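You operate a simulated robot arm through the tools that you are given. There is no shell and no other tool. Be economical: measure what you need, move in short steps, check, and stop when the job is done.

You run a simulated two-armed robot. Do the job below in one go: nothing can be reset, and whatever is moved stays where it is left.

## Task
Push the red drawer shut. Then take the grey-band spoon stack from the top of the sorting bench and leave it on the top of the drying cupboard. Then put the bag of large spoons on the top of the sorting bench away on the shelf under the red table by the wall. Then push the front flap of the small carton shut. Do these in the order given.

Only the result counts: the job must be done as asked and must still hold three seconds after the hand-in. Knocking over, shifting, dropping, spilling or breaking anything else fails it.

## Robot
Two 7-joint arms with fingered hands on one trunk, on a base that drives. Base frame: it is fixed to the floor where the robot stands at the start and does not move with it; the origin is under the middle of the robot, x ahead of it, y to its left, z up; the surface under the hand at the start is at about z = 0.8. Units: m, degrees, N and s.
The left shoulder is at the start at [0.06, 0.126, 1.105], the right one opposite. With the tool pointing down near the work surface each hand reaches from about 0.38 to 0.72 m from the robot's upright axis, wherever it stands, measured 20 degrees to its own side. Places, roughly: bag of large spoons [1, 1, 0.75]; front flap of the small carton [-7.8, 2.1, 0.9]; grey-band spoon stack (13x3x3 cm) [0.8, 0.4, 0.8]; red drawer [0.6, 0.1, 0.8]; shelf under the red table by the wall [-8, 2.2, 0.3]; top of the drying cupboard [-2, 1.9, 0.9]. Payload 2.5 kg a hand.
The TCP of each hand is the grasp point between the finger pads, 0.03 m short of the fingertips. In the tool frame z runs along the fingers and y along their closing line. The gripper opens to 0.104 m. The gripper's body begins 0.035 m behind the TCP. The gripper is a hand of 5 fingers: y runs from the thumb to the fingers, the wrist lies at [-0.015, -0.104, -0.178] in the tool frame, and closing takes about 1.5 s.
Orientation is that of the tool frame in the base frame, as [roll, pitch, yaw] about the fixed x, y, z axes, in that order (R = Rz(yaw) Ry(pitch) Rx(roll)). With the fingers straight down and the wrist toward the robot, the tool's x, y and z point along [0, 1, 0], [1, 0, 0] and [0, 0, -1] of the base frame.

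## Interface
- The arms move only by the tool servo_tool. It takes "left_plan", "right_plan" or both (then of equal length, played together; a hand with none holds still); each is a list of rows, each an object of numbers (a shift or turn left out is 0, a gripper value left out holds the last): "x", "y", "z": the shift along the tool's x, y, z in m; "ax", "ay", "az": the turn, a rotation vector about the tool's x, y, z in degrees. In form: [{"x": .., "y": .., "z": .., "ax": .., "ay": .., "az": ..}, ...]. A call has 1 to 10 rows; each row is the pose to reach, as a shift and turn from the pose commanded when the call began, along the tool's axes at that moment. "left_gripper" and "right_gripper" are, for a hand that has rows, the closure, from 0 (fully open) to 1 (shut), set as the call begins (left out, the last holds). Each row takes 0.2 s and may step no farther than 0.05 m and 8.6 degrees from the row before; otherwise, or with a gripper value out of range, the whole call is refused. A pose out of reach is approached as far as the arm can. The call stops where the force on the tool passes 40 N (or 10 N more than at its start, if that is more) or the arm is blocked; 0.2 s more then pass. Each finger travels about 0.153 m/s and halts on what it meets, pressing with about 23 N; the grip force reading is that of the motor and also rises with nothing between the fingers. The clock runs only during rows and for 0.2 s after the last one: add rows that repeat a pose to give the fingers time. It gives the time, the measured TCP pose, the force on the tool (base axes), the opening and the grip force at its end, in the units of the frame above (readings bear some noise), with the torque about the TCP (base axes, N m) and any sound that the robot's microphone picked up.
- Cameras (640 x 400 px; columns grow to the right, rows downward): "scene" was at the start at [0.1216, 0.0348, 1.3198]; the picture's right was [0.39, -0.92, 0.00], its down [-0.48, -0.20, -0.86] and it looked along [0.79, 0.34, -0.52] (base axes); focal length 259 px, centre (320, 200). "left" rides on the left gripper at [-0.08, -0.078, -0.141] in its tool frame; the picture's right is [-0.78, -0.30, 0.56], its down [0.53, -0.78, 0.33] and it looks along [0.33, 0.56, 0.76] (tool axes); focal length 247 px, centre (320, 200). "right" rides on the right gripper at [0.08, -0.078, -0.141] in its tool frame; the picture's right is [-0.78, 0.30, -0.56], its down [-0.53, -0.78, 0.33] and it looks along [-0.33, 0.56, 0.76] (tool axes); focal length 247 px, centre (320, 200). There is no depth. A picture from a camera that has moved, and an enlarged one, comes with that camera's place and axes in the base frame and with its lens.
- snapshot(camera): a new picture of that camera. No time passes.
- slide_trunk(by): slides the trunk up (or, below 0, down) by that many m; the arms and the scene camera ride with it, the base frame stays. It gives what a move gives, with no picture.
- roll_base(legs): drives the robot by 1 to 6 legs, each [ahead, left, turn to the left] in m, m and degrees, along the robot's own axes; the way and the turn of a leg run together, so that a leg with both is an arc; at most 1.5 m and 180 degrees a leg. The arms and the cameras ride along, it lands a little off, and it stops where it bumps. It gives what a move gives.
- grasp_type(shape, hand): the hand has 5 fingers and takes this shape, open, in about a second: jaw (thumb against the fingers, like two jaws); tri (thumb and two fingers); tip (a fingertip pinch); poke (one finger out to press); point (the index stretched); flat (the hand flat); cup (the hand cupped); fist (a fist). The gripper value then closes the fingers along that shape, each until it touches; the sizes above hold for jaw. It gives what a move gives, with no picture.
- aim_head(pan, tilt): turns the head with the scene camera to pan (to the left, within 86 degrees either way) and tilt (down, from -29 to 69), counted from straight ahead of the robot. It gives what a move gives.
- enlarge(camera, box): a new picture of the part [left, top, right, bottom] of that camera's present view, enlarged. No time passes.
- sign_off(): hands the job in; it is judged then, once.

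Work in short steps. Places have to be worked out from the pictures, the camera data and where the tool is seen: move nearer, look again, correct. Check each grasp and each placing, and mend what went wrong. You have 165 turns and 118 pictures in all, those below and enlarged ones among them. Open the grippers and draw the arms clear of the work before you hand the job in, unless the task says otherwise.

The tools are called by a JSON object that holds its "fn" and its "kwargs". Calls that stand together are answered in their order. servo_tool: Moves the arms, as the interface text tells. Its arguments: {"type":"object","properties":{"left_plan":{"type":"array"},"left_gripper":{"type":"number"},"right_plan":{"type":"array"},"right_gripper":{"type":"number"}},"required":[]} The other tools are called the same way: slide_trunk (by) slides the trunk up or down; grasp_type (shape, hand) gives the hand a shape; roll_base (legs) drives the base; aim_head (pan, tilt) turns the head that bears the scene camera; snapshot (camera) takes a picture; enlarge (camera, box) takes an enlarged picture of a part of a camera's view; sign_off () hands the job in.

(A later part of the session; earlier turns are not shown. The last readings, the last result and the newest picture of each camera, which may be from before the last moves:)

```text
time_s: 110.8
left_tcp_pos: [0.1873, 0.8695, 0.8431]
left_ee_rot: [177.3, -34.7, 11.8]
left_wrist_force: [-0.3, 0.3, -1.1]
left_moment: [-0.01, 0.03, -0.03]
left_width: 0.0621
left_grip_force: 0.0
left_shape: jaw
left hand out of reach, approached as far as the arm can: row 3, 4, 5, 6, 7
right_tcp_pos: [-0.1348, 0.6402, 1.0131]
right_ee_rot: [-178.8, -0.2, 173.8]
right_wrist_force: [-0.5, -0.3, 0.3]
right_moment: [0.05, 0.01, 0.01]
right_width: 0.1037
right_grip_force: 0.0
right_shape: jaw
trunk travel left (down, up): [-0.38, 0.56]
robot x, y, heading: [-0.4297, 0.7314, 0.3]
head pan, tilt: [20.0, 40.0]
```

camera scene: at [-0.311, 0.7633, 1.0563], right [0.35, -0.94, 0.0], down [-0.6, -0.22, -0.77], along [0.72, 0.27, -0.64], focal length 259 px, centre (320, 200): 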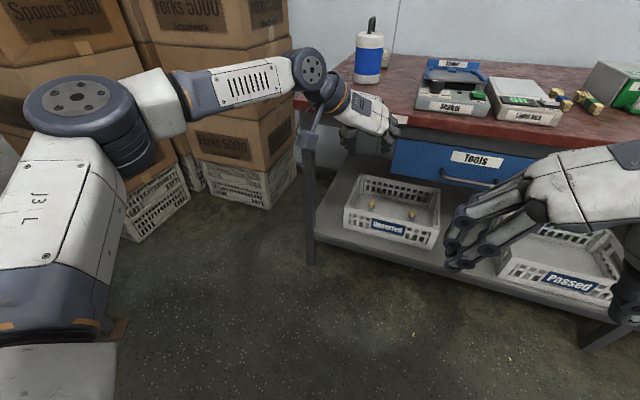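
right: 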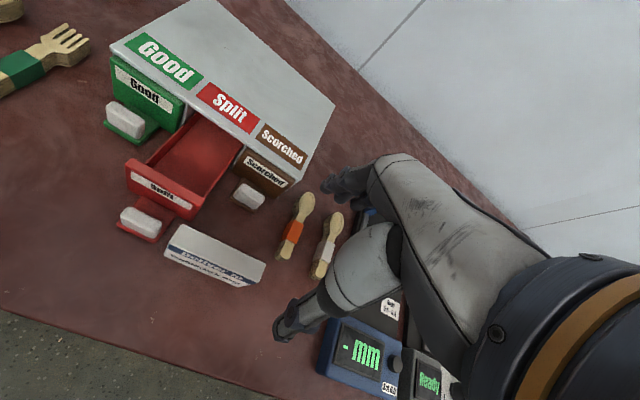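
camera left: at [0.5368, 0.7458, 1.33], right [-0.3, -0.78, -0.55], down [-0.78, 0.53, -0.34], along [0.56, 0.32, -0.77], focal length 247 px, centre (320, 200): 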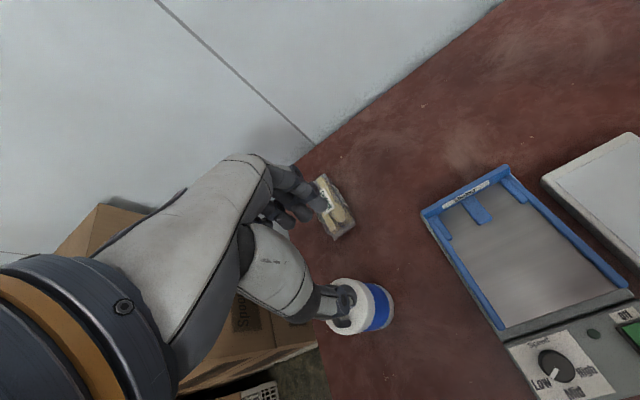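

The reach limit here is 0.617 ahead at y +0.137, z 0.843, so with the robot at x≈0.235, y≈0.80 the hand lands on the bag's near half. I'll open the hand, raise the trunk 0.31 to clear the thermos, and drive in above.

{"fn": "servo_tool", "kwargs": {"left_plan": [{"z": 0}, {"z": 0}], "left_gripper": 0}}

{"fn": "slide_trunk", "kwargs": {"by": 0.31}}

{"fn": "roll_base", "kwargs": {"legs": [[0.6, 0.069, 0]]}}

{"fn": "aim_head", "kwargs": {"pan": 15, "tilt": 50}}

{"fn": "snapshot", "kwargs": {"camera": "scene"}}

{"fn": "snapshot", "kwargs": {"camera": "left"}}

```text
time_s: 111.4
left_tcp_pos: [0.1878, 0.8694, 0.8438]
left_ee_rot: [177.3, -34.7, 11.7]
left_wrist_force: [-0.6, -0.2, 0.1]
left_moment: [0.0, 0.0, -0.03]
left_width: 0.1037
left_grip_force: 0.1
left_shape: jaw
right_tcp_pos: [-0.1361, 0.641, 1.013]
right_ee_rot: [-178.8, -0.1, 173.8]
right_wrist_force: [-0.3, 0.3, -0.4]
right_moment: [-0.04, -0.01, -0.01]
right_width: 0.104
right_grip_force: 0.1
right_shape: jaw
trunk travel left (down, up): [-0.38, 0.56]
robot x, y, heading: [-0.4303, 0.7354, 0.2]
head pan, tilt: [20.0, 40.0]
```

```text
time_s: 114.5
left_tcp_pos: [0.1884, 0.8679, 1.1534]
left_ee_rot: [177.3, -34.7, 11.7]
left_wrist_force: [-0.1, -1.1, -0.2]
left_moment: [0.03, -0.02, 0.02]
left_width: 0.1039
left_grip_force: 0.0
left_shape: jaw
right_tcp_pos: [-0.1356, 0.6422, 1.3231]
right_ee_rot: [-178.8, -0.3, 173.8]
right_wrist_force: [1.0, -0.1, 0.7]
right_moment: [-0.03, 0.03, -0.02]
right_width: 0.1041
right_grip_force: 0.0
right_shape: jaw
trunk travel left (down, up): [-0.69, 0.25]
robot x, y, heading: [-0.4268, 0.7343, 0.3]
head pan, tilt: [20.0, 40.0]
```

```text
time_s: 117.9
left_tcp_pos: [0.7932, 0.9416, 1.1533]
left_ee_rot: [177.3, -34.7, 11.9]
left_wrist_force: [0.1, -0.3, 0.4]
left_moment: [-0.03, -0.02, 0.02]
left_width: 0.1039
left_grip_force: 0.0
left_shape: jaw
right_tcp_pos: [0.4695, 0.7134, 1.3238]
right_ee_rot: [-178.7, -0.2, 173.9]
right_wrist_force: [0.0, 0.0, 0.0]
right_moment: [0.0, 0.03, 0.01]
right_width: 0.104
right_grip_force: 0.0
right_shape: jaw
trunk travel left (down, up): [-0.69, 0.25]
robot x, y, heading: [0.1752, 0.8042, 0.2]
head pan, tilt: [20.0, 40.0]
```

```text
time_s: 118.6
left_tcp_pos: [0.7945, 0.9414, 1.1527]
left_ee_rot: [177.4, -34.7, 11.7]
left_wrist_force: [-0.3, -0.6, 0.3]
left_moment: [-0.01, 0.05, -0.01]
left_width: 0.1037
left_grip_force: 0.1
left_shape: jaw
right_tcp_pos: [0.4695, 0.7124, 1.3232]
right_ee_rot: [-178.8, -0.2, 173.9]
right_wrist_force: [0.1, 0.2, -0.6]
right_moment: [-0.01, 0.0, -0.02]
right_width: 0.104
right_grip_force: 0.1
right_shape: jaw
trunk travel left (down, up): [-0.69, 0.25]
robot x, y, heading: [0.1764, 0.8067, 0.3]
head pan, tilt: [15.0, 50.0]
```

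```text
66 pictures are left
camera scene: at [0.2891, 0.8259, 1.4822], right [0.26, -0.96, 0.0], down [-0.74, -0.2, -0.64], along [0.62, 0.17, -0.77], focal length 259 px, centre (320, 200)
```

scene: 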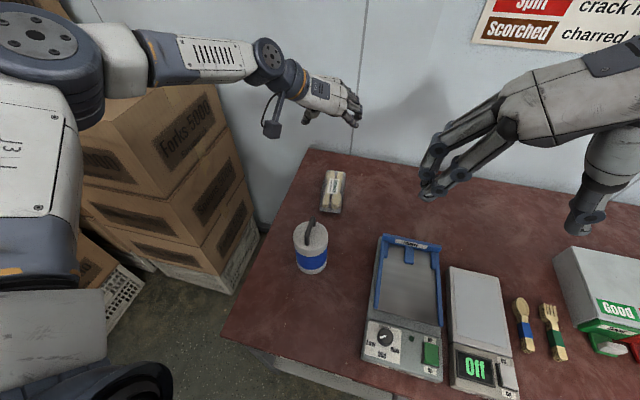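

```text
65 pictures are left
camera left: at [0.6357, 0.9946, 1.2212], right [-0.36, 0.2, -0.91], down [0.48, 0.88, 0.0], along [0.8, -0.44, -0.41], focal length 247 px, centre (320, 200)
```

left: 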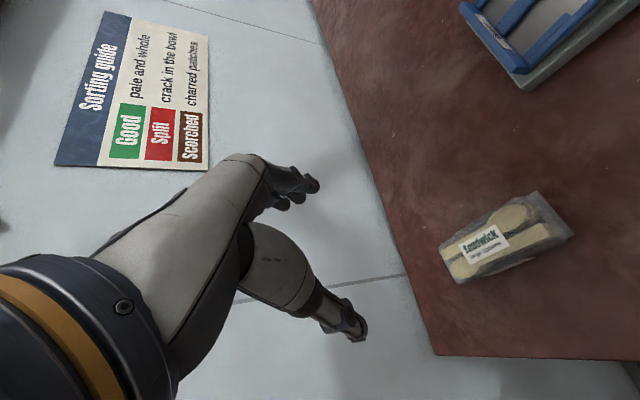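

The bag centre is about (0.865, 0.938), axis 6°, and the hand is above and behind it at (0.794, 0.941). I'll roll 0.06 m in and lower the trunk part way, then check.

{"fn": "roll_base", "kwargs": {"legs": [[0.062, -0.002, 0]]}}

{"fn": "slide_trunk", "kwargs": {"by": -0.19}}

{"fn": "snapshot", "kwargs": {"camera": "left"}}

{"fn": "snapshot", "kwargs": {"camera": "scene"}}

```text
time_s: 119.6
left_tcp_pos: [0.8565, 0.9403, 1.1533]
left_ee_rot: [177.3, -34.7, 11.7]
left_wrist_force: [0.0, 0.7, -0.3]
left_moment: [0.01, 0.01, 0.01]
left_width: 0.1037
left_grip_force: 0.0
left_shape: jaw
right_tcp_pos: [0.5323, 0.711, 1.3232]
right_ee_rot: [-178.8, -0.2, 173.9]
right_wrist_force: [0.7, -0.3, -0.4]
right_moment: [-0.01, -0.01, -0.02]
right_width: 0.1042
right_grip_force: 0.0
right_shape: jaw
trunk travel left (down, up): [-0.69, 0.25]
robot x, y, heading: [0.2411, 0.801, 0.5]
head pan, tilt: [15.0, 50.0]
```

```text
time_s: 121.7
left_tcp_pos: [0.8553, 0.9401, 0.963]
left_ee_rot: [177.4, -34.8, 11.8]
left_wrist_force: [-1.0, 0.5, 0.6]
left_moment: [-0.01, 0.02, 0.01]
left_width: 0.1037
left_grip_force: 0.1
left_shape: jaw
right_tcp_pos: [0.5312, 0.7103, 1.1339]
right_ee_rot: [-178.8, -0.3, 173.9]
right_wrist_force: [-0.9, -0.3, -0.5]
right_moment: [-0.01, -0.02, 0.01]
right_width: 0.1036
right_grip_force: 0.0
right_shape: jaw
trunk travel left (down, up): [-0.5, 0.44]
robot x, y, heading: [0.2367, 0.8033, 0.3]
head pan, tilt: [15.0, 50.0]
```

```text
64 pictures are left
camera left: at [0.6976, 0.9928, 1.0313], right [-0.36, 0.2, -0.91], down [0.48, 0.88, 0.0], along [0.8, -0.44, -0.41], focal length 247 px, centre (320, 200)
```

left: 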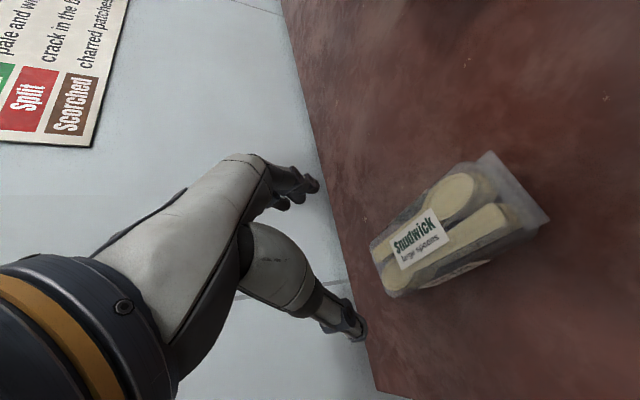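

```text
63 pictures are left
camera scene: at [0.3509, 0.8242, 1.2922], right [0.26, -0.96, 0.0], down [-0.74, -0.2, -0.64], along [0.62, 0.17, -0.77], focal length 259 px, centre (320, 200)
```

scene: 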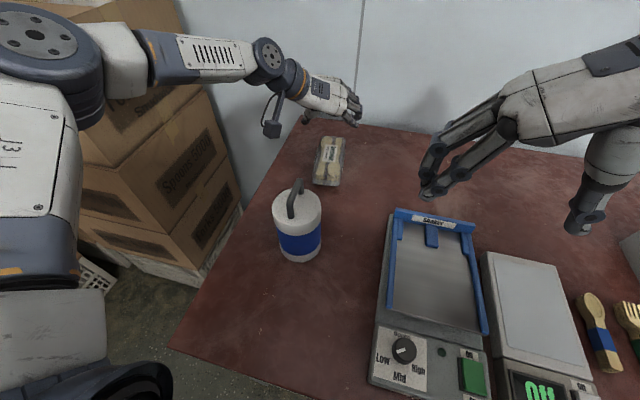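

The bag's axis and y line up with the hand (bag centre (0.874, 0.941), hand (0.855, 0.940)). I'll lower 0.09 m more and look.

{"fn": "slide_trunk", "kwargs": {"by": -0.09}}

{"fn": "snapshot", "kwargs": {"camera": "left"}}

{"fn": "snapshot", "kwargs": {"camera": "scene"}}

```text
time_s: 122.9
left_tcp_pos: [0.8541, 0.9404, 0.8742]
left_ee_rot: [177.3, -34.8, 11.8]
left_wrist_force: [0.5, 0.6, -0.7]
left_moment: [-0.03, 0.01, 0.01]
left_width: 0.1036
left_grip_force: 0.0
left_shape: jaw
right_tcp_pos: [0.5311, 0.7113, 1.0434]
right_ee_rot: [-178.7, -0.1, 173.8]
right_wrist_force: [-0.5, -1.1, -1.2]
right_moment: [0.02, 0.01, 0.0]
right_width: 0.1041
right_grip_force: 0.1
right_shape: jaw
trunk travel left (down, up): [-0.41, 0.53]
robot x, y, heading: [0.2369, 0.8028, 0.1]
head pan, tilt: [15.0, 50.0]
```

```text
62 pictures are left
camera left: at [0.6976, 0.9928, 0.9414], right [-0.36, 0.2, -0.91], down [0.48, 0.88, 0.0], along [0.8, -0.44, -0.41], focal length 247 px, centre (320, 200)
```

left: 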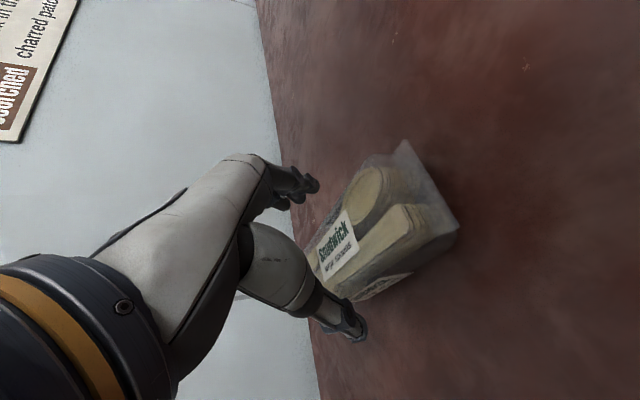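

```text
61 pictures are left
camera scene: at [0.3509, 0.8242, 1.2022], right [0.26, -0.96, 0.0], down [-0.74, -0.2, -0.64], along [0.62, 0.17, -0.77], focal length 259 px, centre (320, 200)
```

scene: 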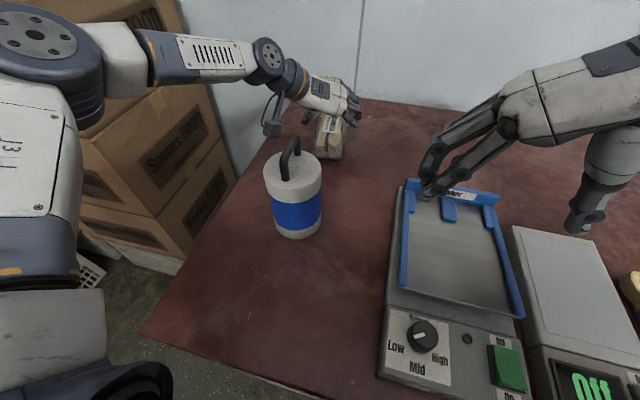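

The bag lies between thumb and fingers. I'll lower the last 2 cm and close the hand.

{"fn": "slide_trunk", "kwargs": {"by": -0.022}}

{"fn": "servo_tool", "kwargs": {"left_plan": [{"z": 0}, {"z": 0}, {"z": 0}, {"z": 0}, {"z": 0}, {"z": 0}, {"z": 0}], "left_gripper": 1}}

{"fn": "snapshot", "kwargs": {"camera": "left"}}

```text
time_s: 123.6
left_tcp_pos: [0.8558, 0.9396, 0.8509]
left_ee_rot: [177.4, -34.7, 11.8]
left_wrist_force: [0.8, -0.9, 0.5]
left_moment: [-0.02, -0.03, 0.01]
left_width: 0.1034
left_grip_force: 0.1
left_shape: jaw
right_tcp_pos: [0.5323, 0.712, 1.0204]
right_ee_rot: [-178.8, -0.1, 174.0]
right_wrist_force: [0.2, 0.6, -0.4]
right_moment: [-0.02, 0.0, 0.02]
right_width: 0.1038
right_grip_force: 0.0
right_shape: jaw
trunk travel left (down, up): [-0.388, 0.552]
robot x, y, heading: [0.2383, 0.8019, 0.1]
head pan, tilt: [15.0, 50.0]
```

```text
time_s: 125.2
left_tcp_pos: [0.8549, 0.9399, 0.8517]
left_ee_rot: [177.3, -34.7, 11.8]
left_wrist_force: [0.7, 0.7, 0.5]
left_moment: [0.06, 0.02, -0.02]
left_width: 0.0698
left_grip_force: 23.0
left_shape: jaw
right_tcp_pos: [0.5321, 0.7114, 1.0223]
right_ee_rot: [-178.8, -0.3, 173.9]
right_wrist_force: [-0.2, -0.7, -0.5]
right_moment: [0.03, -0.02, 0.04]
right_width: 0.1041
right_grip_force: 0.0
right_shape: jaw
trunk travel left (down, up): [-0.388, 0.552]
robot x, y, heading: [0.2361, 0.805, 0.2]
head pan, tilt: [15.0, 50.0]
```

```text
60 pictures are left
camera left: at [0.6977, 0.9929, 0.9192], right [-0.36, 0.2, -0.91], down [0.48, 0.88, 0.0], along [0.8, -0.44, -0.41], focal length 247 px, centre (320, 200)
```

left: 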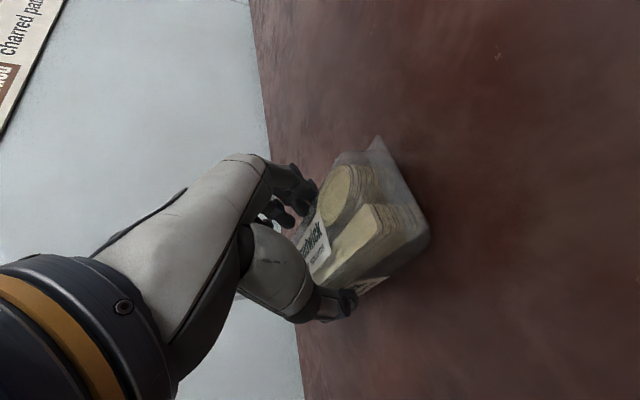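

Gripped at a 0.07 m width with 23 N. I'll lift by the trunk 0.25 m and check that the bag comes along.

{"fn": "slide_trunk", "kwargs": {"by": 0.06}}

{"fn": "slide_trunk", "kwargs": {"by": 0.24}}

{"fn": "snapshot", "kwargs": {"camera": "left"}}

{"fn": "snapshot", "kwargs": {"camera": "scene"}}

```text
time_s: 126.2
left_tcp_pos: [0.8566, 0.9398, 0.9118]
left_ee_rot: [177.3, -34.6, 11.8]
left_wrist_force: [-0.1, -0.1, -1.2]
left_moment: [-0.02, 0.02, -0.02]
left_width: 0.0701
left_grip_force: 22.9
left_shape: jaw
right_tcp_pos: [0.5323, 0.7111, 1.0822]
right_ee_rot: [-178.8, -0.2, 173.8]
right_wrist_force: [0.1, -0.4, -0.5]
right_moment: [-0.01, 0.03, -0.02]
right_width: 0.1041
right_grip_force: 0.0
right_shape: jaw
trunk travel left (down, up): [-0.448, 0.492]
robot x, y, heading: [0.2407, 0.8077, 0.2]
head pan, tilt: [15.0, 50.0]
```

```text
time_s: 128.7
left_tcp_pos: [0.8551, 0.9403, 1.1522]
left_ee_rot: [177.3, -34.7, 11.8]
left_wrist_force: [-0.7, 0.2, -1.1]
left_moment: [-0.03, 0.01, 0.01]
left_width: 0.07
left_grip_force: 23.0
left_shape: jaw
right_tcp_pos: [0.5324, 0.711, 1.322]
right_ee_rot: [-178.9, -0.3, 173.9]
right_wrist_force: [-0.5, -0.1, 0.3]
right_moment: [0.01, 0.0, -0.04]
right_width: 0.1041
right_grip_force: 0.0
right_shape: jaw
trunk travel left (down, up): [-0.688, 0.252]
robot x, y, heading: [0.2365, 0.8053, 0.5]
head pan, tilt: [15.0, 50.0]
```

```text
59 pictures are left
camera left: at [0.6978, 0.9929, 1.2191], right [-0.36, 0.2, -0.91], down [0.48, 0.88, 0.0], along [0.8, -0.44, -0.41], focal length 247 px, centre (320, 200)
```

left: 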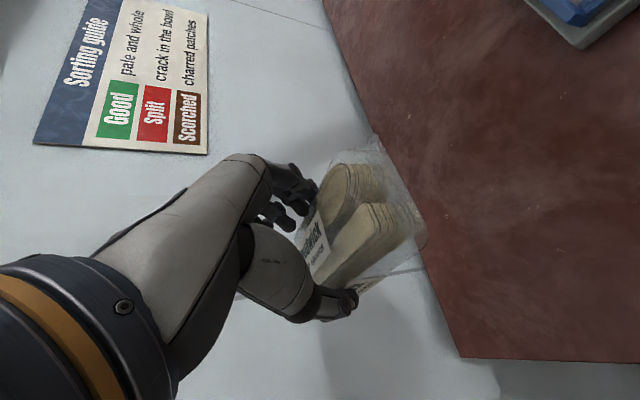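

```text
58 pictures are left
camera scene: at [0.3512, 0.8242, 1.4801], right [0.26, -0.96, 0.0], down [-0.74, -0.2, -0.64], along [0.62, 0.17, -0.77], focal length 259 px, centre (320, 200)
```

scene: 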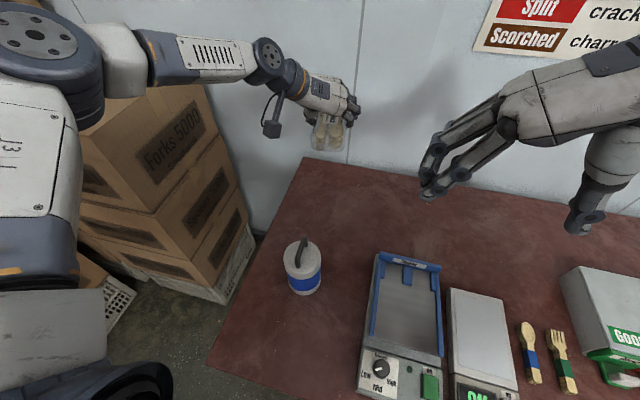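

The bag is held level and the thermos undisturbed. I'll back away from the bench, turn around and look along the way to the red table.

{"fn": "roll_base", "kwargs": {"legs": [[-0.75, 0, 0], [0, 0, 172]]}}

{"fn": "aim_head", "kwargs": {"pan": 0, "tilt": 15}}

{"fn": "snapshot", "kwargs": {"camera": "scene"}}

```text
time_s: 139.8
left_tcp_pos: [-1.1375, 0.7606, 1.1515]
left_ee_rot: [177.4, -34.7, -177.0]
left_wrist_force: [-0.7, -0.3, -1.3]
left_moment: [0.0, -0.06, 0.0]
left_width: 0.0698
left_grip_force: 23.2
left_shape: jaw
right_tcp_pos: [-0.7827, 0.9379, 1.3208]
right_ee_rot: [-178.8, -0.2, -15.0]
right_wrist_force: [-0.2, 0.8, 0.4]
right_moment: [-0.02, -0.03, -0.03]
right_width: 0.1036
right_grip_force: 0.1
right_shape: jaw
trunk travel left (down, up): [-0.688, 0.252]
robot x, y, heading: [-0.5053, 0.7994, 171.8]
head pan, tilt: [15.0, 50.0]
```

```text
time_s: 140.8
left_tcp_pos: [-1.1371, 0.7598, 1.1509]
left_ee_rot: [177.4, -34.6, -177.1]
left_wrist_force: [0.1, 0.6, -0.8]
left_moment: [-0.02, -0.01, -0.03]
left_width: 0.0699
left_grip_force: 22.8
left_shape: jaw
right_tcp_pos: [-0.7823, 0.9375, 1.3212]
right_ee_rot: [-178.8, -0.2, -14.9]
right_wrist_force: [0.5, -0.1, 0.0]
right_moment: [-0.03, 0.0, -0.03]
right_width: 0.1042
right_grip_force: 0.1
right_shape: jaw
trunk travel left (down, up): [-0.688, 0.252]
robot x, y, heading: [-0.5067, 0.7987, 171.8]
head pan, tilt: [0.0, 15.0]
```

```text
57 pictures are left
camera scene: at [-0.6396, 0.8192, 1.5338], right [0.15, 0.99, 0.0], down [0.26, -0.04, -0.97], along [-0.96, 0.14, -0.26], focal length 259 px, centre (320, 200)
```

scene: 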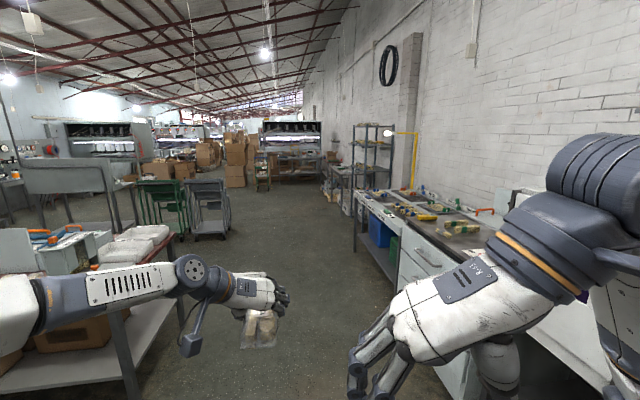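

The aisle is clear between the left bench (y≲0) and the right-hand row (y≳1.7). I'll align to heading 180 and drive 3 m down the aisle.

{"fn": "roll_base", "kwargs": {"legs": [[0, 0, 8.2], [1.5, 0, 0], [1.5, 0, 0]]}}

{"fn": "snapshot", "kwargs": {"camera": "scene"}}

```text
time_s: 155.8
left_tcp_pos: [-4.1192, 0.6823, 1.1512]
left_ee_rot: [177.3, -34.7, -169.0]
left_wrist_force: [0.0, -0.1, -0.8]
left_moment: [-0.02, -0.03, -0.01]
left_width: 0.0699
left_grip_force: 23.5
left_shape: jaw
right_tcp_pos: [-3.7933, 0.9072, 1.3223]
right_ee_rot: [-178.9, -0.2, -6.8]
right_wrist_force: [1.1, -0.4, 1.1]
right_moment: [0.01, 0.03, -0.03]
right_width: 0.1036
right_grip_force: 0.1
right_shape: jaw
trunk travel left (down, up): [-0.688, 0.252]
robot x, y, heading: [-3.4984, 0.8115, 179.5]
head pan, tilt: [0.0, 15.0]
```

```text
56 pictures are left
camera scene: at [-3.6349, 0.811, 1.5338], right [0.01, 1.0, 0.0], down [0.26, 0.0, -0.97], along [-0.97, 0.01, -0.26], focal length 259 px, centre (320, 200)
```

scene: 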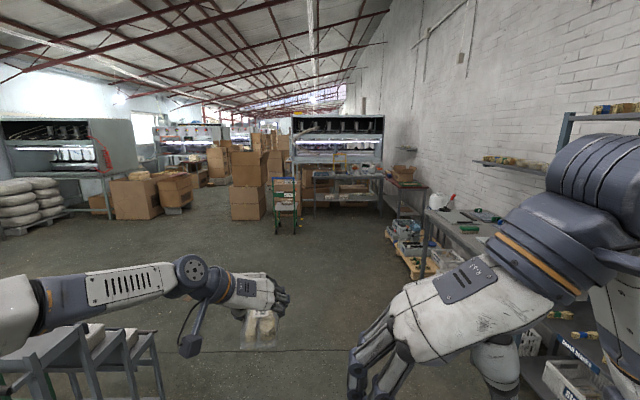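

The expected place projects to about (399, 169). I'll zoom there.

{"fn": "enlarge", "kwargs": {"camera": "scene", "box": [350, 140, 490, 280]}}

```text
2.86 times, centred on (420, 210) of scene
camera zoom: at [-3.6349, 0.811, 1.5338], right [0.01, 1.0, 0.0], down [0.26, 0.0, -0.97], along [-0.97, 0.01, -0.26], focal length 739 px, centre (34, 171)
```

zoom: 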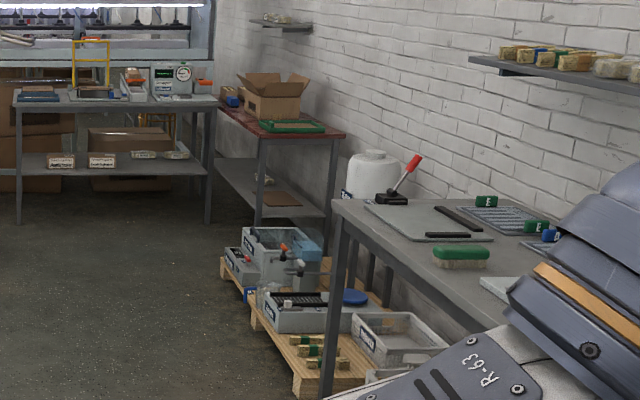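

The red table holds the open carton; its top front edge is at y≈1.9, spanning x≈-7.0 to -8, with a grey shelf beneath. I'll drive to about x -6.9, turn right to face the wall, and look.

{"fn": "roll_base", "kwargs": {"legs": [[1.5, 0, 0], [1.5, 0, 0], [0.3, 0, 0], [0, 0, -89.5]]}}

{"fn": "aim_head", "kwargs": {"pan": 25, "tilt": 30}}

{"fn": "snapshot", "kwargs": {"camera": "scene"}}

```text
time_s: 175.8
left_tcp_pos: [-6.9645, 1.4982, 1.1525]
left_ee_rot: [177.3, -34.6, 101.9]
left_wrist_force: [0.4, -0.3, -2.1]
left_moment: [-0.02, -0.01, 0.05]
left_width: 0.0696
left_grip_force: 23.0
left_shape: jaw
right_tcp_pos: [-6.7339, 1.1754, 1.3211]
right_ee_rot: [-178.8, -0.2, -96.0]
right_wrist_force: [0.5, -0.1, 0.6]
right_moment: [0.0, -0.02, 0.02]
right_width: 0.104
right_grip_force: 0.0
right_shape: jaw
trunk travel left (down, up): [-0.688, 0.252]
robot x, y, heading: [-6.822, 0.8854, 90.6]
head pan, tilt: [0.0, 15.0]
```

```text
time_s: 176.7
left_tcp_pos: [-6.964, 1.4981, 1.1513]
left_ee_rot: [177.4, -34.7, 102.0]
left_wrist_force: [0.7, -0.5, -2.2]
left_moment: [-0.03, 0.01, 0.02]
left_width: 0.0696
left_grip_force: 23.1
left_shape: jaw
right_tcp_pos: [-6.7329, 1.1751, 1.3212]
right_ee_rot: [-178.8, -0.2, -95.9]
right_wrist_force: [0.0, 0.9, -0.1]
right_moment: [0.0, -0.01, -0.02]
right_width: 0.1039
right_grip_force: 0.2
right_shape: jaw
trunk travel left (down, up): [-0.688, 0.252]
robot x, y, heading: [-6.826, 0.8773, 90.7]
head pan, tilt: [25.0, 30.0]
```

```text
54 pictures are left
camera scene: at [-6.8657, 1.0017, 1.5097], right [0.9, 0.43, 0.0], down [0.22, -0.45, -0.87], along [-0.37, 0.78, -0.5], focal length 259 px, centre (320, 200)
```

scene: 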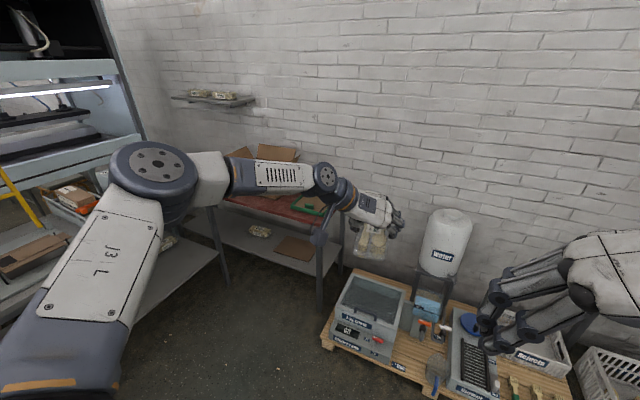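

I see the red table (legs at x≈-8.1 and -7.4, front y≈1.95), with a similar bag and a brown board already on its shelf. I'll strafe left 0.5 m, lower the trunk and look at the shelf from in front.

{"fn": "roll_base", "kwargs": {"legs": [[0, 0.5, 0]]}}

{"fn": "slide_trunk", "kwargs": {"by": -0.45}}

{"fn": "aim_head", "kwargs": {"pan": 22, "tilt": 25}}

{"fn": "snapshot", "kwargs": {"camera": "scene"}}

```text
time_s: 179.6
left_tcp_pos: [-7.4645, 1.4906, 1.1511]
left_ee_rot: [177.3, -34.6, 102.3]
left_wrist_force: [-0.5, -0.3, -0.4]
left_moment: [-0.05, -0.03, 0.0]
left_width: 0.0697
left_grip_force: 22.5
left_shape: jaw
right_tcp_pos: [-7.2314, 1.1685, 1.3219]
right_ee_rot: [-178.8, -0.2, -95.8]
right_wrist_force: [0.2, 0.4, -0.6]
right_moment: [-0.03, -0.04, -0.02]
right_width: 0.1038
right_grip_force: 0.1
right_shape: jaw
trunk travel left (down, up): [-0.688, 0.252]
robot x, y, heading: [-7.321, 0.8731, 91.0]
head pan, tilt: [25.0, 30.0]
```

```text
refused: -0.45 is not a number from -0.4 to 0.4
```

```text
time_s: 180.3
left_tcp_pos: [-7.4627, 1.4919, 1.1512]
left_ee_rot: [177.3, -34.6, 102.2]
left_wrist_force: [0.2, 0.6, -1.0]
left_moment: [-0.01, -0.01, -0.02]
left_width: 0.0698
left_grip_force: 22.7
left_shape: jaw
right_tcp_pos: [-7.2308, 1.1694, 1.3217]
right_ee_rot: [-178.8, -0.2, -95.7]
right_wrist_force: [-0.7, -0.3, -0.6]
right_moment: [0.01, 0.02, -0.02]
right_width: 0.1038
right_grip_force: 0.1
right_shape: jaw
trunk travel left (down, up): [-0.688, 0.252]
robot x, y, heading: [-7.3226, 0.8767, 90.8]
head pan, tilt: [22.0, 25.0]
```

```text
53 pictures are left
camera scene: at [-7.3598, 0.9991, 1.5176], right [0.92, 0.39, 0.0], down [0.16, -0.39, -0.91], along [-0.35, 0.84, -0.42], focal length 259 px, centre (320, 200)
```

scene: 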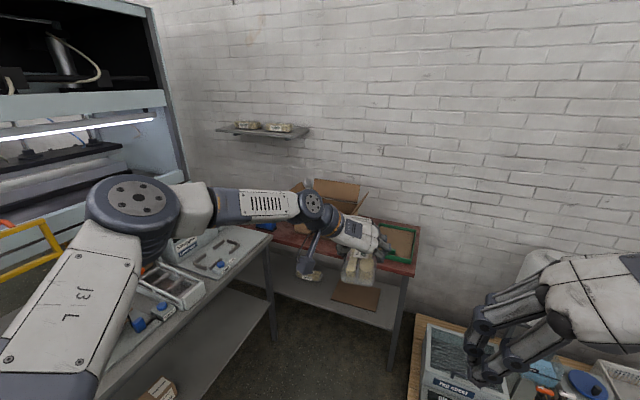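

The far bench front is at x≈-8.05 on my left, and the red table spans x≈-8.0 to -7.32. I'll lower the trunk 0.4 for a better look at the shelf.

{"fn": "slide_trunk", "kwargs": {"by": -0.4}}

{"fn": "aim_head", "kwargs": {"pan": 20, "tilt": 28}}

{"fn": "snapshot", "kwargs": {"camera": "scene"}}

{"fn": "snapshot", "kwargs": {"camera": "left"}}

```text
time_s: 184.1
left_tcp_pos: [-7.4633, 1.4904, 0.7525]
left_ee_rot: [177.3, -34.7, 102.3]
left_wrist_force: [-0.1, 0.6, -0.9]
left_moment: [-0.04, 0.02, 0.01]
left_width: 0.0698
left_grip_force: 22.9
left_shape: jaw
right_tcp_pos: [-7.2324, 1.1686, 0.921]
right_ee_rot: [-178.9, -0.3, -95.7]
right_wrist_force: [-0.2, -0.6, 0.7]
right_moment: [0.01, 0.0, 0.0]
right_width: 0.104
right_grip_force: 0.0
right_shape: jaw
trunk travel left (down, up): [-0.288, 0.652]
robot x, y, heading: [-7.3252, 0.875, 90.8]
head pan, tilt: [22.0, 25.0]
```

```text
time_s: 184.7
left_tcp_pos: [-7.4635, 1.4904, 0.7511]
left_ee_rot: [177.4, -34.7, 102.2]
left_wrist_force: [-0.5, 0.5, -1.6]
left_moment: [-0.02, 0.01, 0.01]
left_width: 0.0697
left_grip_force: 23.4
left_shape: jaw
right_tcp_pos: [-7.2321, 1.1708, 0.9218]
right_ee_rot: [-178.8, -0.2, -95.7]
right_wrist_force: [-0.8, -0.9, -0.1]
right_moment: [0.02, 0.0, 0.0]
right_width: 0.1039
right_grip_force: 0.0
right_shape: jaw
trunk travel left (down, up): [-0.288, 0.652]
robot x, y, heading: [-7.3232, 0.8726, 90.9]
head pan, tilt: [20.0, 28.0]
```

```text
52 pictures are left
camera scene: at [-7.3565, 0.9994, 1.1128], right [0.93, 0.35, 0.0], down [0.17, -0.44, -0.88], along [-0.31, 0.83, -0.47], focal length 259 px, centre (320, 200)
```

scene: 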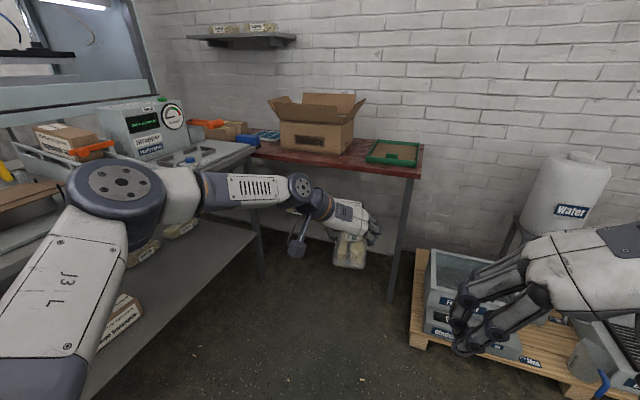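

```text
51 pictures are left
camera left: at [-7.5146, 1.3327, 0.8192], right [-0.2, -0.36, -0.91], down [-0.88, 0.47, 0.0], along [0.43, 0.8, -0.41], focal length 247 px, centre (320, 200)
```

left: 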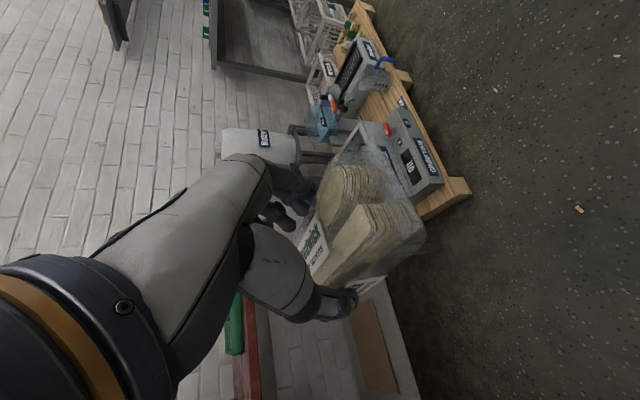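

The left arm hides the shelf from the head. I'll try the right-hand camera, which looks left-forward-down.

{"fn": "snapshot", "kwargs": {"camera": "right"}}

```text
50 pictures are left
camera right: at [-7.164, 1.0823, 1.0625], right [-0.23, 0.8, 0.55], down [0.83, 0.45, -0.32], along [-0.5, 0.38, -0.77], focal length 247 px, centre (320, 200)
```

right: 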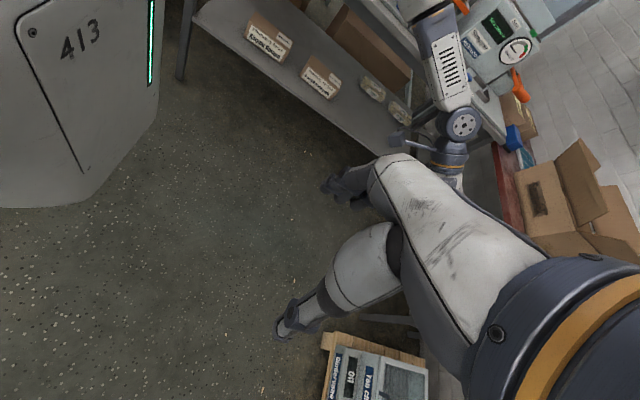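

I'll turn the robot right by 45° so the left arm swings out of the line of sight, then look left at the shelf.

{"fn": "roll_base", "kwargs": {"legs": [[0, 0, -45]]}}

{"fn": "aim_head", "kwargs": {"pan": 62, "tilt": 28}}

{"fn": "snapshot", "kwargs": {"camera": "scene"}}

```text
time_s: 187.2
left_tcp_pos: [-6.9864, 1.4096, 0.7511]
left_ee_rot: [177.4, -34.7, 57.2]
left_wrist_force: [0.4, -0.5, -2.1]
left_moment: [-0.02, 0.02, 0.03]
left_width: 0.0696
left_grip_force: 23.3
left_shape: jaw
right_tcp_pos: [-7.05, 1.0196, 0.9215]
right_ee_rot: [-178.8, -0.3, -140.7]
right_wrist_force: [-0.4, -0.7, 0.1]
right_moment: [-0.01, 0.03, 0.02]
right_width: 0.1038
right_grip_force: 0.1
right_shape: jaw
trunk travel left (down, up): [-0.288, 0.652]
robot x, y, heading: [-7.3224, 0.873, 45.7]
head pan, tilt: [20.0, 28.0]
```

```text
time_s: 188.3
left_tcp_pos: [-6.9858, 1.4097, 0.7526]
left_ee_rot: [177.5, -34.6, 57.2]
left_wrist_force: [0.4, 0.7, -1.7]
left_moment: [-0.05, -0.01, 0.03]
left_width: 0.0697
left_grip_force: 23.1
left_shape: jaw
right_tcp_pos: [-7.0508, 1.0191, 0.9226]
right_ee_rot: [-178.7, -0.2, -140.7]
right_wrist_force: [0.2, -0.2, 0.1]
right_moment: [0.02, -0.02, -0.03]
right_width: 0.1037
right_grip_force: 0.0
right_shape: jaw
trunk travel left (down, up): [-0.288, 0.652]
robot x, y, heading: [-7.3237, 0.8706, 45.6]
head pan, tilt: [62.0, 28.0]
```

```text
49 pictures are left
camera scene: at [-7.3233, 0.9896, 1.1128], right [0.95, 0.3, 0.0], down [0.14, -0.45, -0.88], along [-0.27, 0.84, -0.47], focal length 259 px, centre (320, 200)
```

scene: 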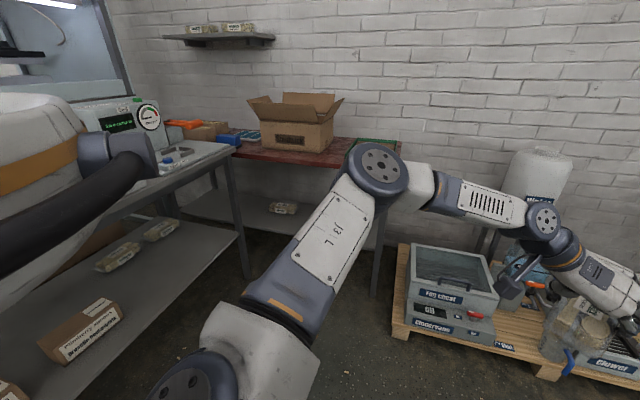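

{"fn": "enlarge", "kwargs": {"camera": "scene", "box": [170, 120, 410, 270]}}

```text
2.67 times, centred on (290, 195) of scene
camera zoom: at [-7.3233, 0.9896, 1.1128], right [0.95, 0.3, 0.0], down [0.14, -0.45, -0.88], along [-0.27, 0.84, -0.47], focal length 690 px, centre (400, 213)
```

zoom: 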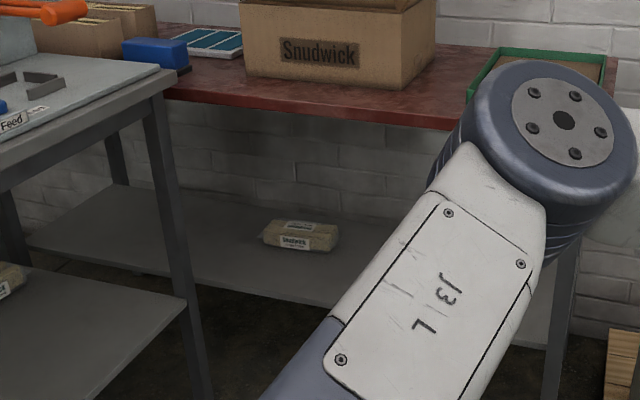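

I've mapped the shelf (z≈0.30, front y≈2.02): existing bag at x -8.03…-7.87 with front y≈2.2, and board at x -7.79…-7.48. I plan to set my bag diagonally at about (-7.86, 2.10) with heading 115°, so the elbow misses the far bench leg. First I'll turn and lower fully in free space.

{"fn": "roll_base", "kwargs": {"legs": [[0, 0, 69.4]]}}

{"fn": "slide_trunk", "kwargs": {"by": -0.28}}

{"fn": "servo_tool", "kwargs": {"left_plan": [{"x": -0.017, "z": 0.0246}, {"x": -0.034, "z": 0.049}, {"x": -0.051, "z": 0.074}, {"x": -0.06, "z": 0.086}, {"x": -0.06, "z": 0.086}]}}

```text
time_s: 191.7
left_tcp_pos: [-7.7021, 1.3808, 0.7515]
left_ee_rot: [177.3, -34.7, 126.3]
left_wrist_force: [-0.4, -0.1, -1.7]
left_moment: [-0.04, -0.06, 0.01]
left_width: 0.0696
left_grip_force: 22.9
left_shape: jaw
right_tcp_pos: [-7.3593, 1.1808, 0.9223]
right_ee_rot: [-178.7, -0.2, -71.6]
right_wrist_force: [-0.1, -0.1, -0.1]
right_moment: [-0.01, -0.01, -0.05]
right_width: 0.1038
right_grip_force: 0.1
right_shape: jaw
trunk travel left (down, up): [-0.288, 0.652]
robot x, y, heading: [-7.324, 0.8781, 115.1]
head pan, tilt: [62.0, 28.0]
```

```text
time_s: 194.5
left_tcp_pos: [-7.7029, 1.3792, 0.4719]
left_ee_rot: [177.4, -34.7, 126.3]
left_wrist_force: [0.3, -0.2, -1.9]
left_moment: [-0.02, 0.0, 0.02]
left_width: 0.0697
left_grip_force: 23.2
left_shape: jaw
right_tcp_pos: [-7.3601, 1.1802, 0.6417]
right_ee_rot: [-178.7, -0.1, -71.7]
right_wrist_force: [-0.3, -0.5, -0.3]
right_moment: [-0.01, -0.02, 0.01]
right_width: 0.1041
right_grip_force: 0.0
right_shape: jaw
trunk travel left (down, up): [-0.008, 0.932]
robot x, y, heading: [-7.3226, 0.8754, 114.9]
head pan, tilt: [62.0, 28.0]
```

```text
time_s: 195.7
left_tcp_pos: [-7.6876, 1.3448, 0.4074]
left_ee_rot: [177.4, -34.8, 126.5]
left_wrist_force: [0.3, -0.1, -1.6]
left_moment: [-0.04, 0.03, -0.01]
left_width: 0.0695
left_grip_force: 22.5
left_shape: jaw
left hand out of reach, approached as far as the arm can: row 1, 2, 3, 4, 5
right_tcp_pos: [-7.3604, 1.1799, 0.6416]
right_ee_rot: [-178.7, -0.3, -71.7]
right_wrist_force: [1.1, 0.2, 0.4]
right_moment: [0.01, -0.03, 0.01]
right_width: 0.1039
right_grip_force: 0.1
right_shape: jaw
trunk travel left (down, up): [-0.008, 0.932]
robot x, y, heading: [-7.3236, 0.8728, 115.0]
head pan, tilt: [62.0, 28.0]
```

Lowering trades off with reach: now z 0.407 at 0.58 ahead. I'll pull back 5 cm while lowering another 5 cm.

{"fn": "servo_tool", "kwargs": {"left_plan": [{"x": -0.023, "z": -0.01}, {"x": -0.041, "z": 0.0}, {"x": -0.055, "z": 0.006}, {"x": -0.0695, "z": 0.0125}, {"x": -0.0695, "z": 0.0125}]}}

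{"fn": "snapshot", "kwargs": {"camera": "left"}}

{"fn": "aim_head", "kwargs": {"pan": 10, "tilt": 20}}

{"fn": "snapshot", "kwargs": {"camera": "scene"}}

```text
time_s: 196.9
left_tcp_pos: [-7.6646, 1.3067, 0.3661]
left_ee_rot: [178.5, -35.2, 126.9]
left_wrist_force: [0.8, 0.0, -1.3]
left_moment: [-0.04, -0.02, 0.0]
left_width: 0.0697
left_grip_force: 22.5
left_shape: jaw
left hand out of reach, approached as far as the arm can: row 3, 4
right_tcp_pos: [-7.3606, 1.181, 0.641]
right_ee_rot: [-178.8, -0.2, -71.6]
right_wrist_force: [0.2, 0.5, 0.0]
right_moment: [0.0, 0.03, -0.02]
right_width: 0.104
right_grip_force: 0.0
right_shape: jaw
trunk travel left (down, up): [-0.008, 0.932]
robot x, y, heading: [-7.3232, 0.8773, 114.8]
head pan, tilt: [62.0, 28.0]
```

```text
47 pictures are left
camera left: at [-7.6426, 1.1425, 0.4343], right [-0.04, -0.42, -0.91], down [-1.0, 0.05, 0.02], along [0.04, 0.91, -0.42], focal length 247 px, centre (320, 200)
```

left: 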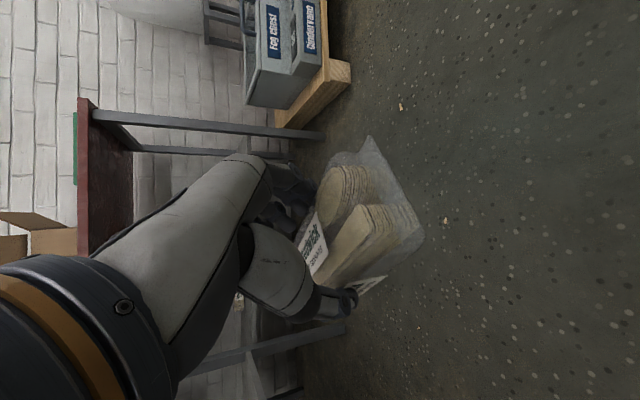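

```text
time_s: 198.1
left_tcp_pos: [-7.6664, 1.3075, 0.3666]
left_ee_rot: [178.5, -35.1, 127.0]
left_wrist_force: [-0.4, -0.7, -1.4]
left_moment: [-0.05, -0.01, 0.01]
left_width: 0.0695
left_grip_force: 22.8
left_shape: jaw
right_tcp_pos: [-7.36, 1.1805, 0.6419]
right_ee_rot: [-178.8, -0.2, -71.6]
right_wrist_force: [0.6, -0.2, 0.3]
right_moment: [-0.02, 0.02, 0.03]
right_width: 0.1041
right_grip_force: 0.1
right_shape: jaw
trunk travel left (down, up): [-0.008, 0.932]
robot x, y, heading: [-7.3239, 0.8762, 115.1]
head pan, tilt: [10.0, 20.0]
```

```text
46 pictures are left
camera scene: at [-7.3938, 0.9867, 0.8457], right [0.82, 0.57, 0.0], down [0.2, -0.28, -0.94], along [-0.54, 0.77, -0.34], focal length 259 px, centre (320, 200)
```

scene: 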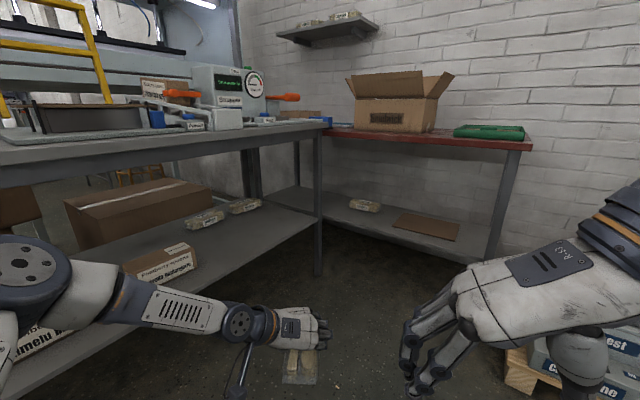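

Now the whole shelf is visible: free area x -8.05…-7.78, y 2.0…2.19 in front of the other bag. The hand can hold z 0.366 at 0.535 ahead, so I'll raise the trunk 0.08 for entry, turn to heading 120 and approach two thirds of the way.

{"fn": "slide_trunk", "kwargs": {"by": 0.08}}

{"fn": "roll_base", "kwargs": {"legs": [[0, 0, 5], [0.48, -0.16, 0]]}}

{"fn": "aim_head", "kwargs": {"pan": 10, "tilt": 30}}

{"fn": "snapshot", "kwargs": {"camera": "scene"}}

```text
time_s: 199.3
left_tcp_pos: [-7.6654, 1.3077, 0.4472]
left_ee_rot: [178.5, -35.3, 126.9]
left_wrist_force: [-0.3, -0.4, -0.7]
left_moment: [-0.01, -0.01, -0.01]
left_width: 0.0696
left_grip_force: 23.4
left_shape: jaw
right_tcp_pos: [-7.3602, 1.1809, 0.7215]
right_ee_rot: [-178.8, -0.3, -71.6]
right_wrist_force: [-0.3, 0.4, 0.2]
right_moment: [0.02, 0.0, 0.0]
right_width: 0.104
right_grip_force: 0.1
right_shape: jaw
trunk travel left (down, up): [-0.088, 0.852]
robot x, y, heading: [-7.3188, 0.8777, 114.8]
head pan, tilt: [10.0, 20.0]
```

```text
time_s: 202.8
left_tcp_pos: [-7.7978, 1.7738, 0.4469]
left_ee_rot: [178.5, -35.2, 131.4]
left_wrist_force: [0.3, 0.1, -1.9]
left_moment: [-0.04, -0.01, 0.01]
left_width: 0.0697
left_grip_force: 23.1
left_shape: jaw
right_tcp_pos: [-7.4835, 1.6727, 0.7206]
right_ee_rot: [-178.7, -0.2, -66.9]
right_wrist_force: [0.2, 0.2, 0.2]
right_moment: [0.01, -0.01, 0.0]
right_width: 0.1041
right_grip_force: 0.0
right_shape: jaw
trunk travel left (down, up): [-0.088, 0.852]
robot x, y, heading: [-7.4228, 1.3734, 119.5]
head pan, tilt: [10.0, 20.0]
```

```text
time_s: 203.5
left_tcp_pos: [-7.7974, 1.7736, 0.4471]
left_ee_rot: [178.5, -35.2, 131.5]
left_wrist_force: [1.0, 1.2, -1.5]
left_moment: [-0.03, -0.04, 0.01]
left_width: 0.0696
left_grip_force: 22.5
left_shape: jaw
right_tcp_pos: [-7.4846, 1.6717, 0.7214]
right_ee_rot: [-178.8, -0.2, -66.9]
right_wrist_force: [0.5, 0.0, 0.4]
right_moment: [-0.01, -0.03, 0.0]
right_width: 0.1039
right_grip_force: 0.0
right_shape: jaw
trunk travel left (down, up): [-0.088, 0.852]
robot x, y, heading: [-7.4226, 1.3726, 119.3]
head pan, tilt: [10.0, 30.0]
```

```text
45 pictures are left
camera scene: at [-7.5002, 1.4744, 0.9097], right [0.77, 0.64, 0.0], down [0.32, -0.39, -0.87], along [-0.55, 0.67, -0.5], focal length 259 px, centre (320, 200)
```

scene: 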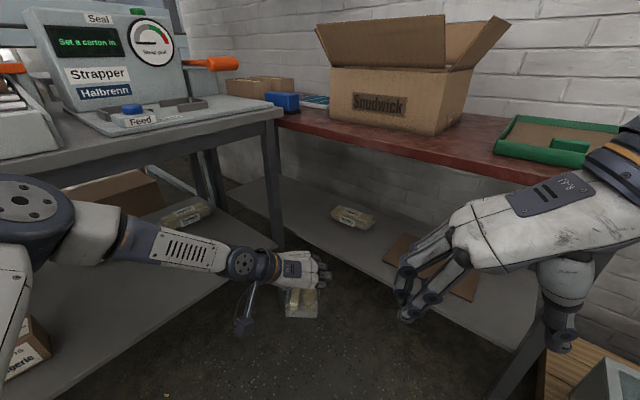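

My bag is just in front of the shelf, but the right hand would reach the table edge (top z≈0.73) when I advance. I'll raise the right hand above table height first.

{"fn": "servo_tool", "kwargs": {"right_plan": [{"z": -0.04, "x": 0.01}, {"z": -0.08, "x": 0.02}, {"z": -0.12, "x": 0.03}, {"z": -0.16, "x": 0.03}, {"z": -0.2, "x": 0.03}, {"z": -0.24, "x": 0.03}, {"z": -0.28, "x": 0.03}]}}

{"fn": "snapshot", "kwargs": {"camera": "scene"}}

```text
time_s: 205.1
left_tcp_pos: [-7.798, 1.7738, 0.4476]
left_ee_rot: [178.6, -35.2, 131.5]
left_wrist_force: [-0.5, -1.0, -0.9]
left_moment: [-0.02, 0.0, -0.03]
left_width: 0.0697
left_grip_force: 23.0
left_shape: jaw
right_tcp_pos: [-7.4783, 1.591, 0.9388]
right_ee_rot: [-178.9, -0.1, -66.9]
right_wrist_force: [-0.5, 0.2, 0.3]
right_moment: [-0.02, 0.02, -0.01]
right_width: 0.1038
right_grip_force: 0.1
right_shape: jaw
right hand out of reach, approached as far as the arm can: row 4, 5, 6, 7
trunk travel left (down, up): [-0.088, 0.852]
robot x, y, heading: [-7.4225, 1.3697, 119.7]
head pan, tilt: [10.0, 30.0]
```

```text
44 pictures are left
camera scene: at [-7.5001, 1.4744, 0.9096], right [0.77, 0.64, 0.0], down [0.32, -0.39, -0.87], along [-0.55, 0.67, -0.5], focal length 259 px, centre (320, 200)
```

scene: 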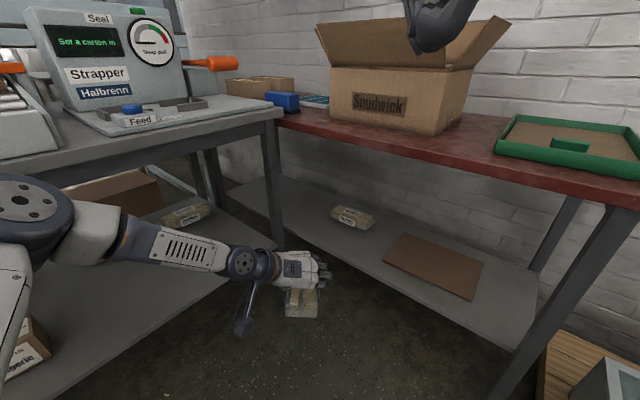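

The view is clear: I need the hand at about (-7.861, 2.093), i.e. 0.31 m ahead and 0.10 m right of here. I'll advance two thirds and check clearance.

{"fn": "roll_base", "kwargs": {"legs": [[0.2, -0.068, 0]]}}

{"fn": "snapshot", "kwargs": {"camera": "scene"}}

{"fn": "snapshot", "kwargs": {"camera": "left"}}

```text
time_s: 206.7
left_tcp_pos: [-7.8374, 1.9812, 0.4472]
left_ee_rot: [178.5, -35.2, 131.4]
left_wrist_force: [0.5, 0.0, -1.4]
left_moment: [-0.03, 0.0, 0.04]
left_width: 0.0696
left_grip_force: 22.3
left_shape: jaw
right_tcp_pos: [-7.5173, 1.798, 0.9406]
right_ee_rot: [-178.9, -0.3, -66.9]
right_wrist_force: [1.3, -0.2, -0.5]
right_moment: [0.01, 0.03, 0.01]
right_width: 0.1039
right_grip_force: 0.0
right_shape: jaw
trunk travel left (down, up): [-0.088, 0.852]
robot x, y, heading: [-7.462, 1.5791, 119.8]
head pan, tilt: [10.0, 30.0]
```

```text
43 pictures are left
camera scene: at [-7.5396, 1.6815, 0.9096], right [0.77, 0.64, 0.0], down [0.32, -0.39, -0.87], along [-0.55, 0.67, -0.5], focal length 259 px, centre (320, 200)
```

scene: 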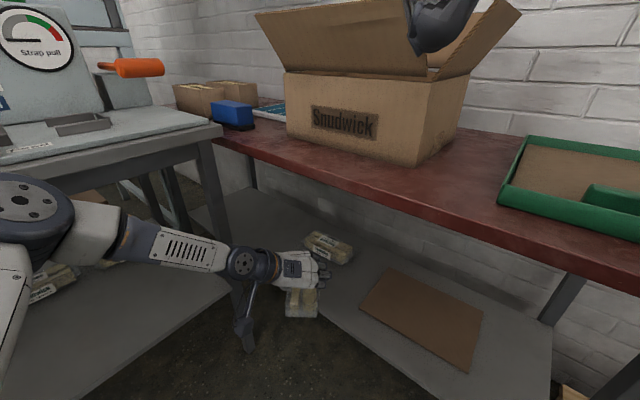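

```text
42 pictures are left
camera left: at [-7.8021, 1.8186, 0.5146], right [-0.01, -0.42, -0.91], down [-1.0, -0.03, 0.02], along [-0.03, 0.91, -0.42], focal length 247 px, centre (320, 200)
```

left: 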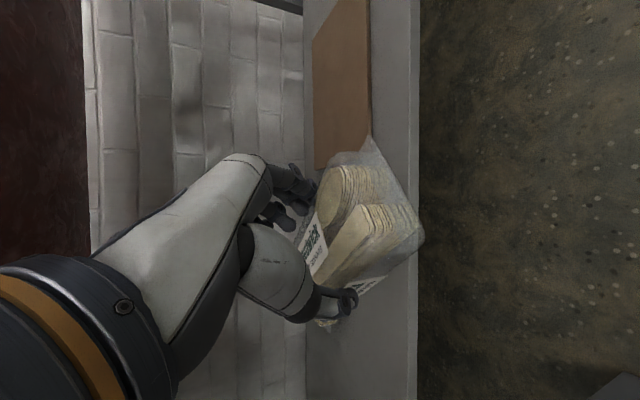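

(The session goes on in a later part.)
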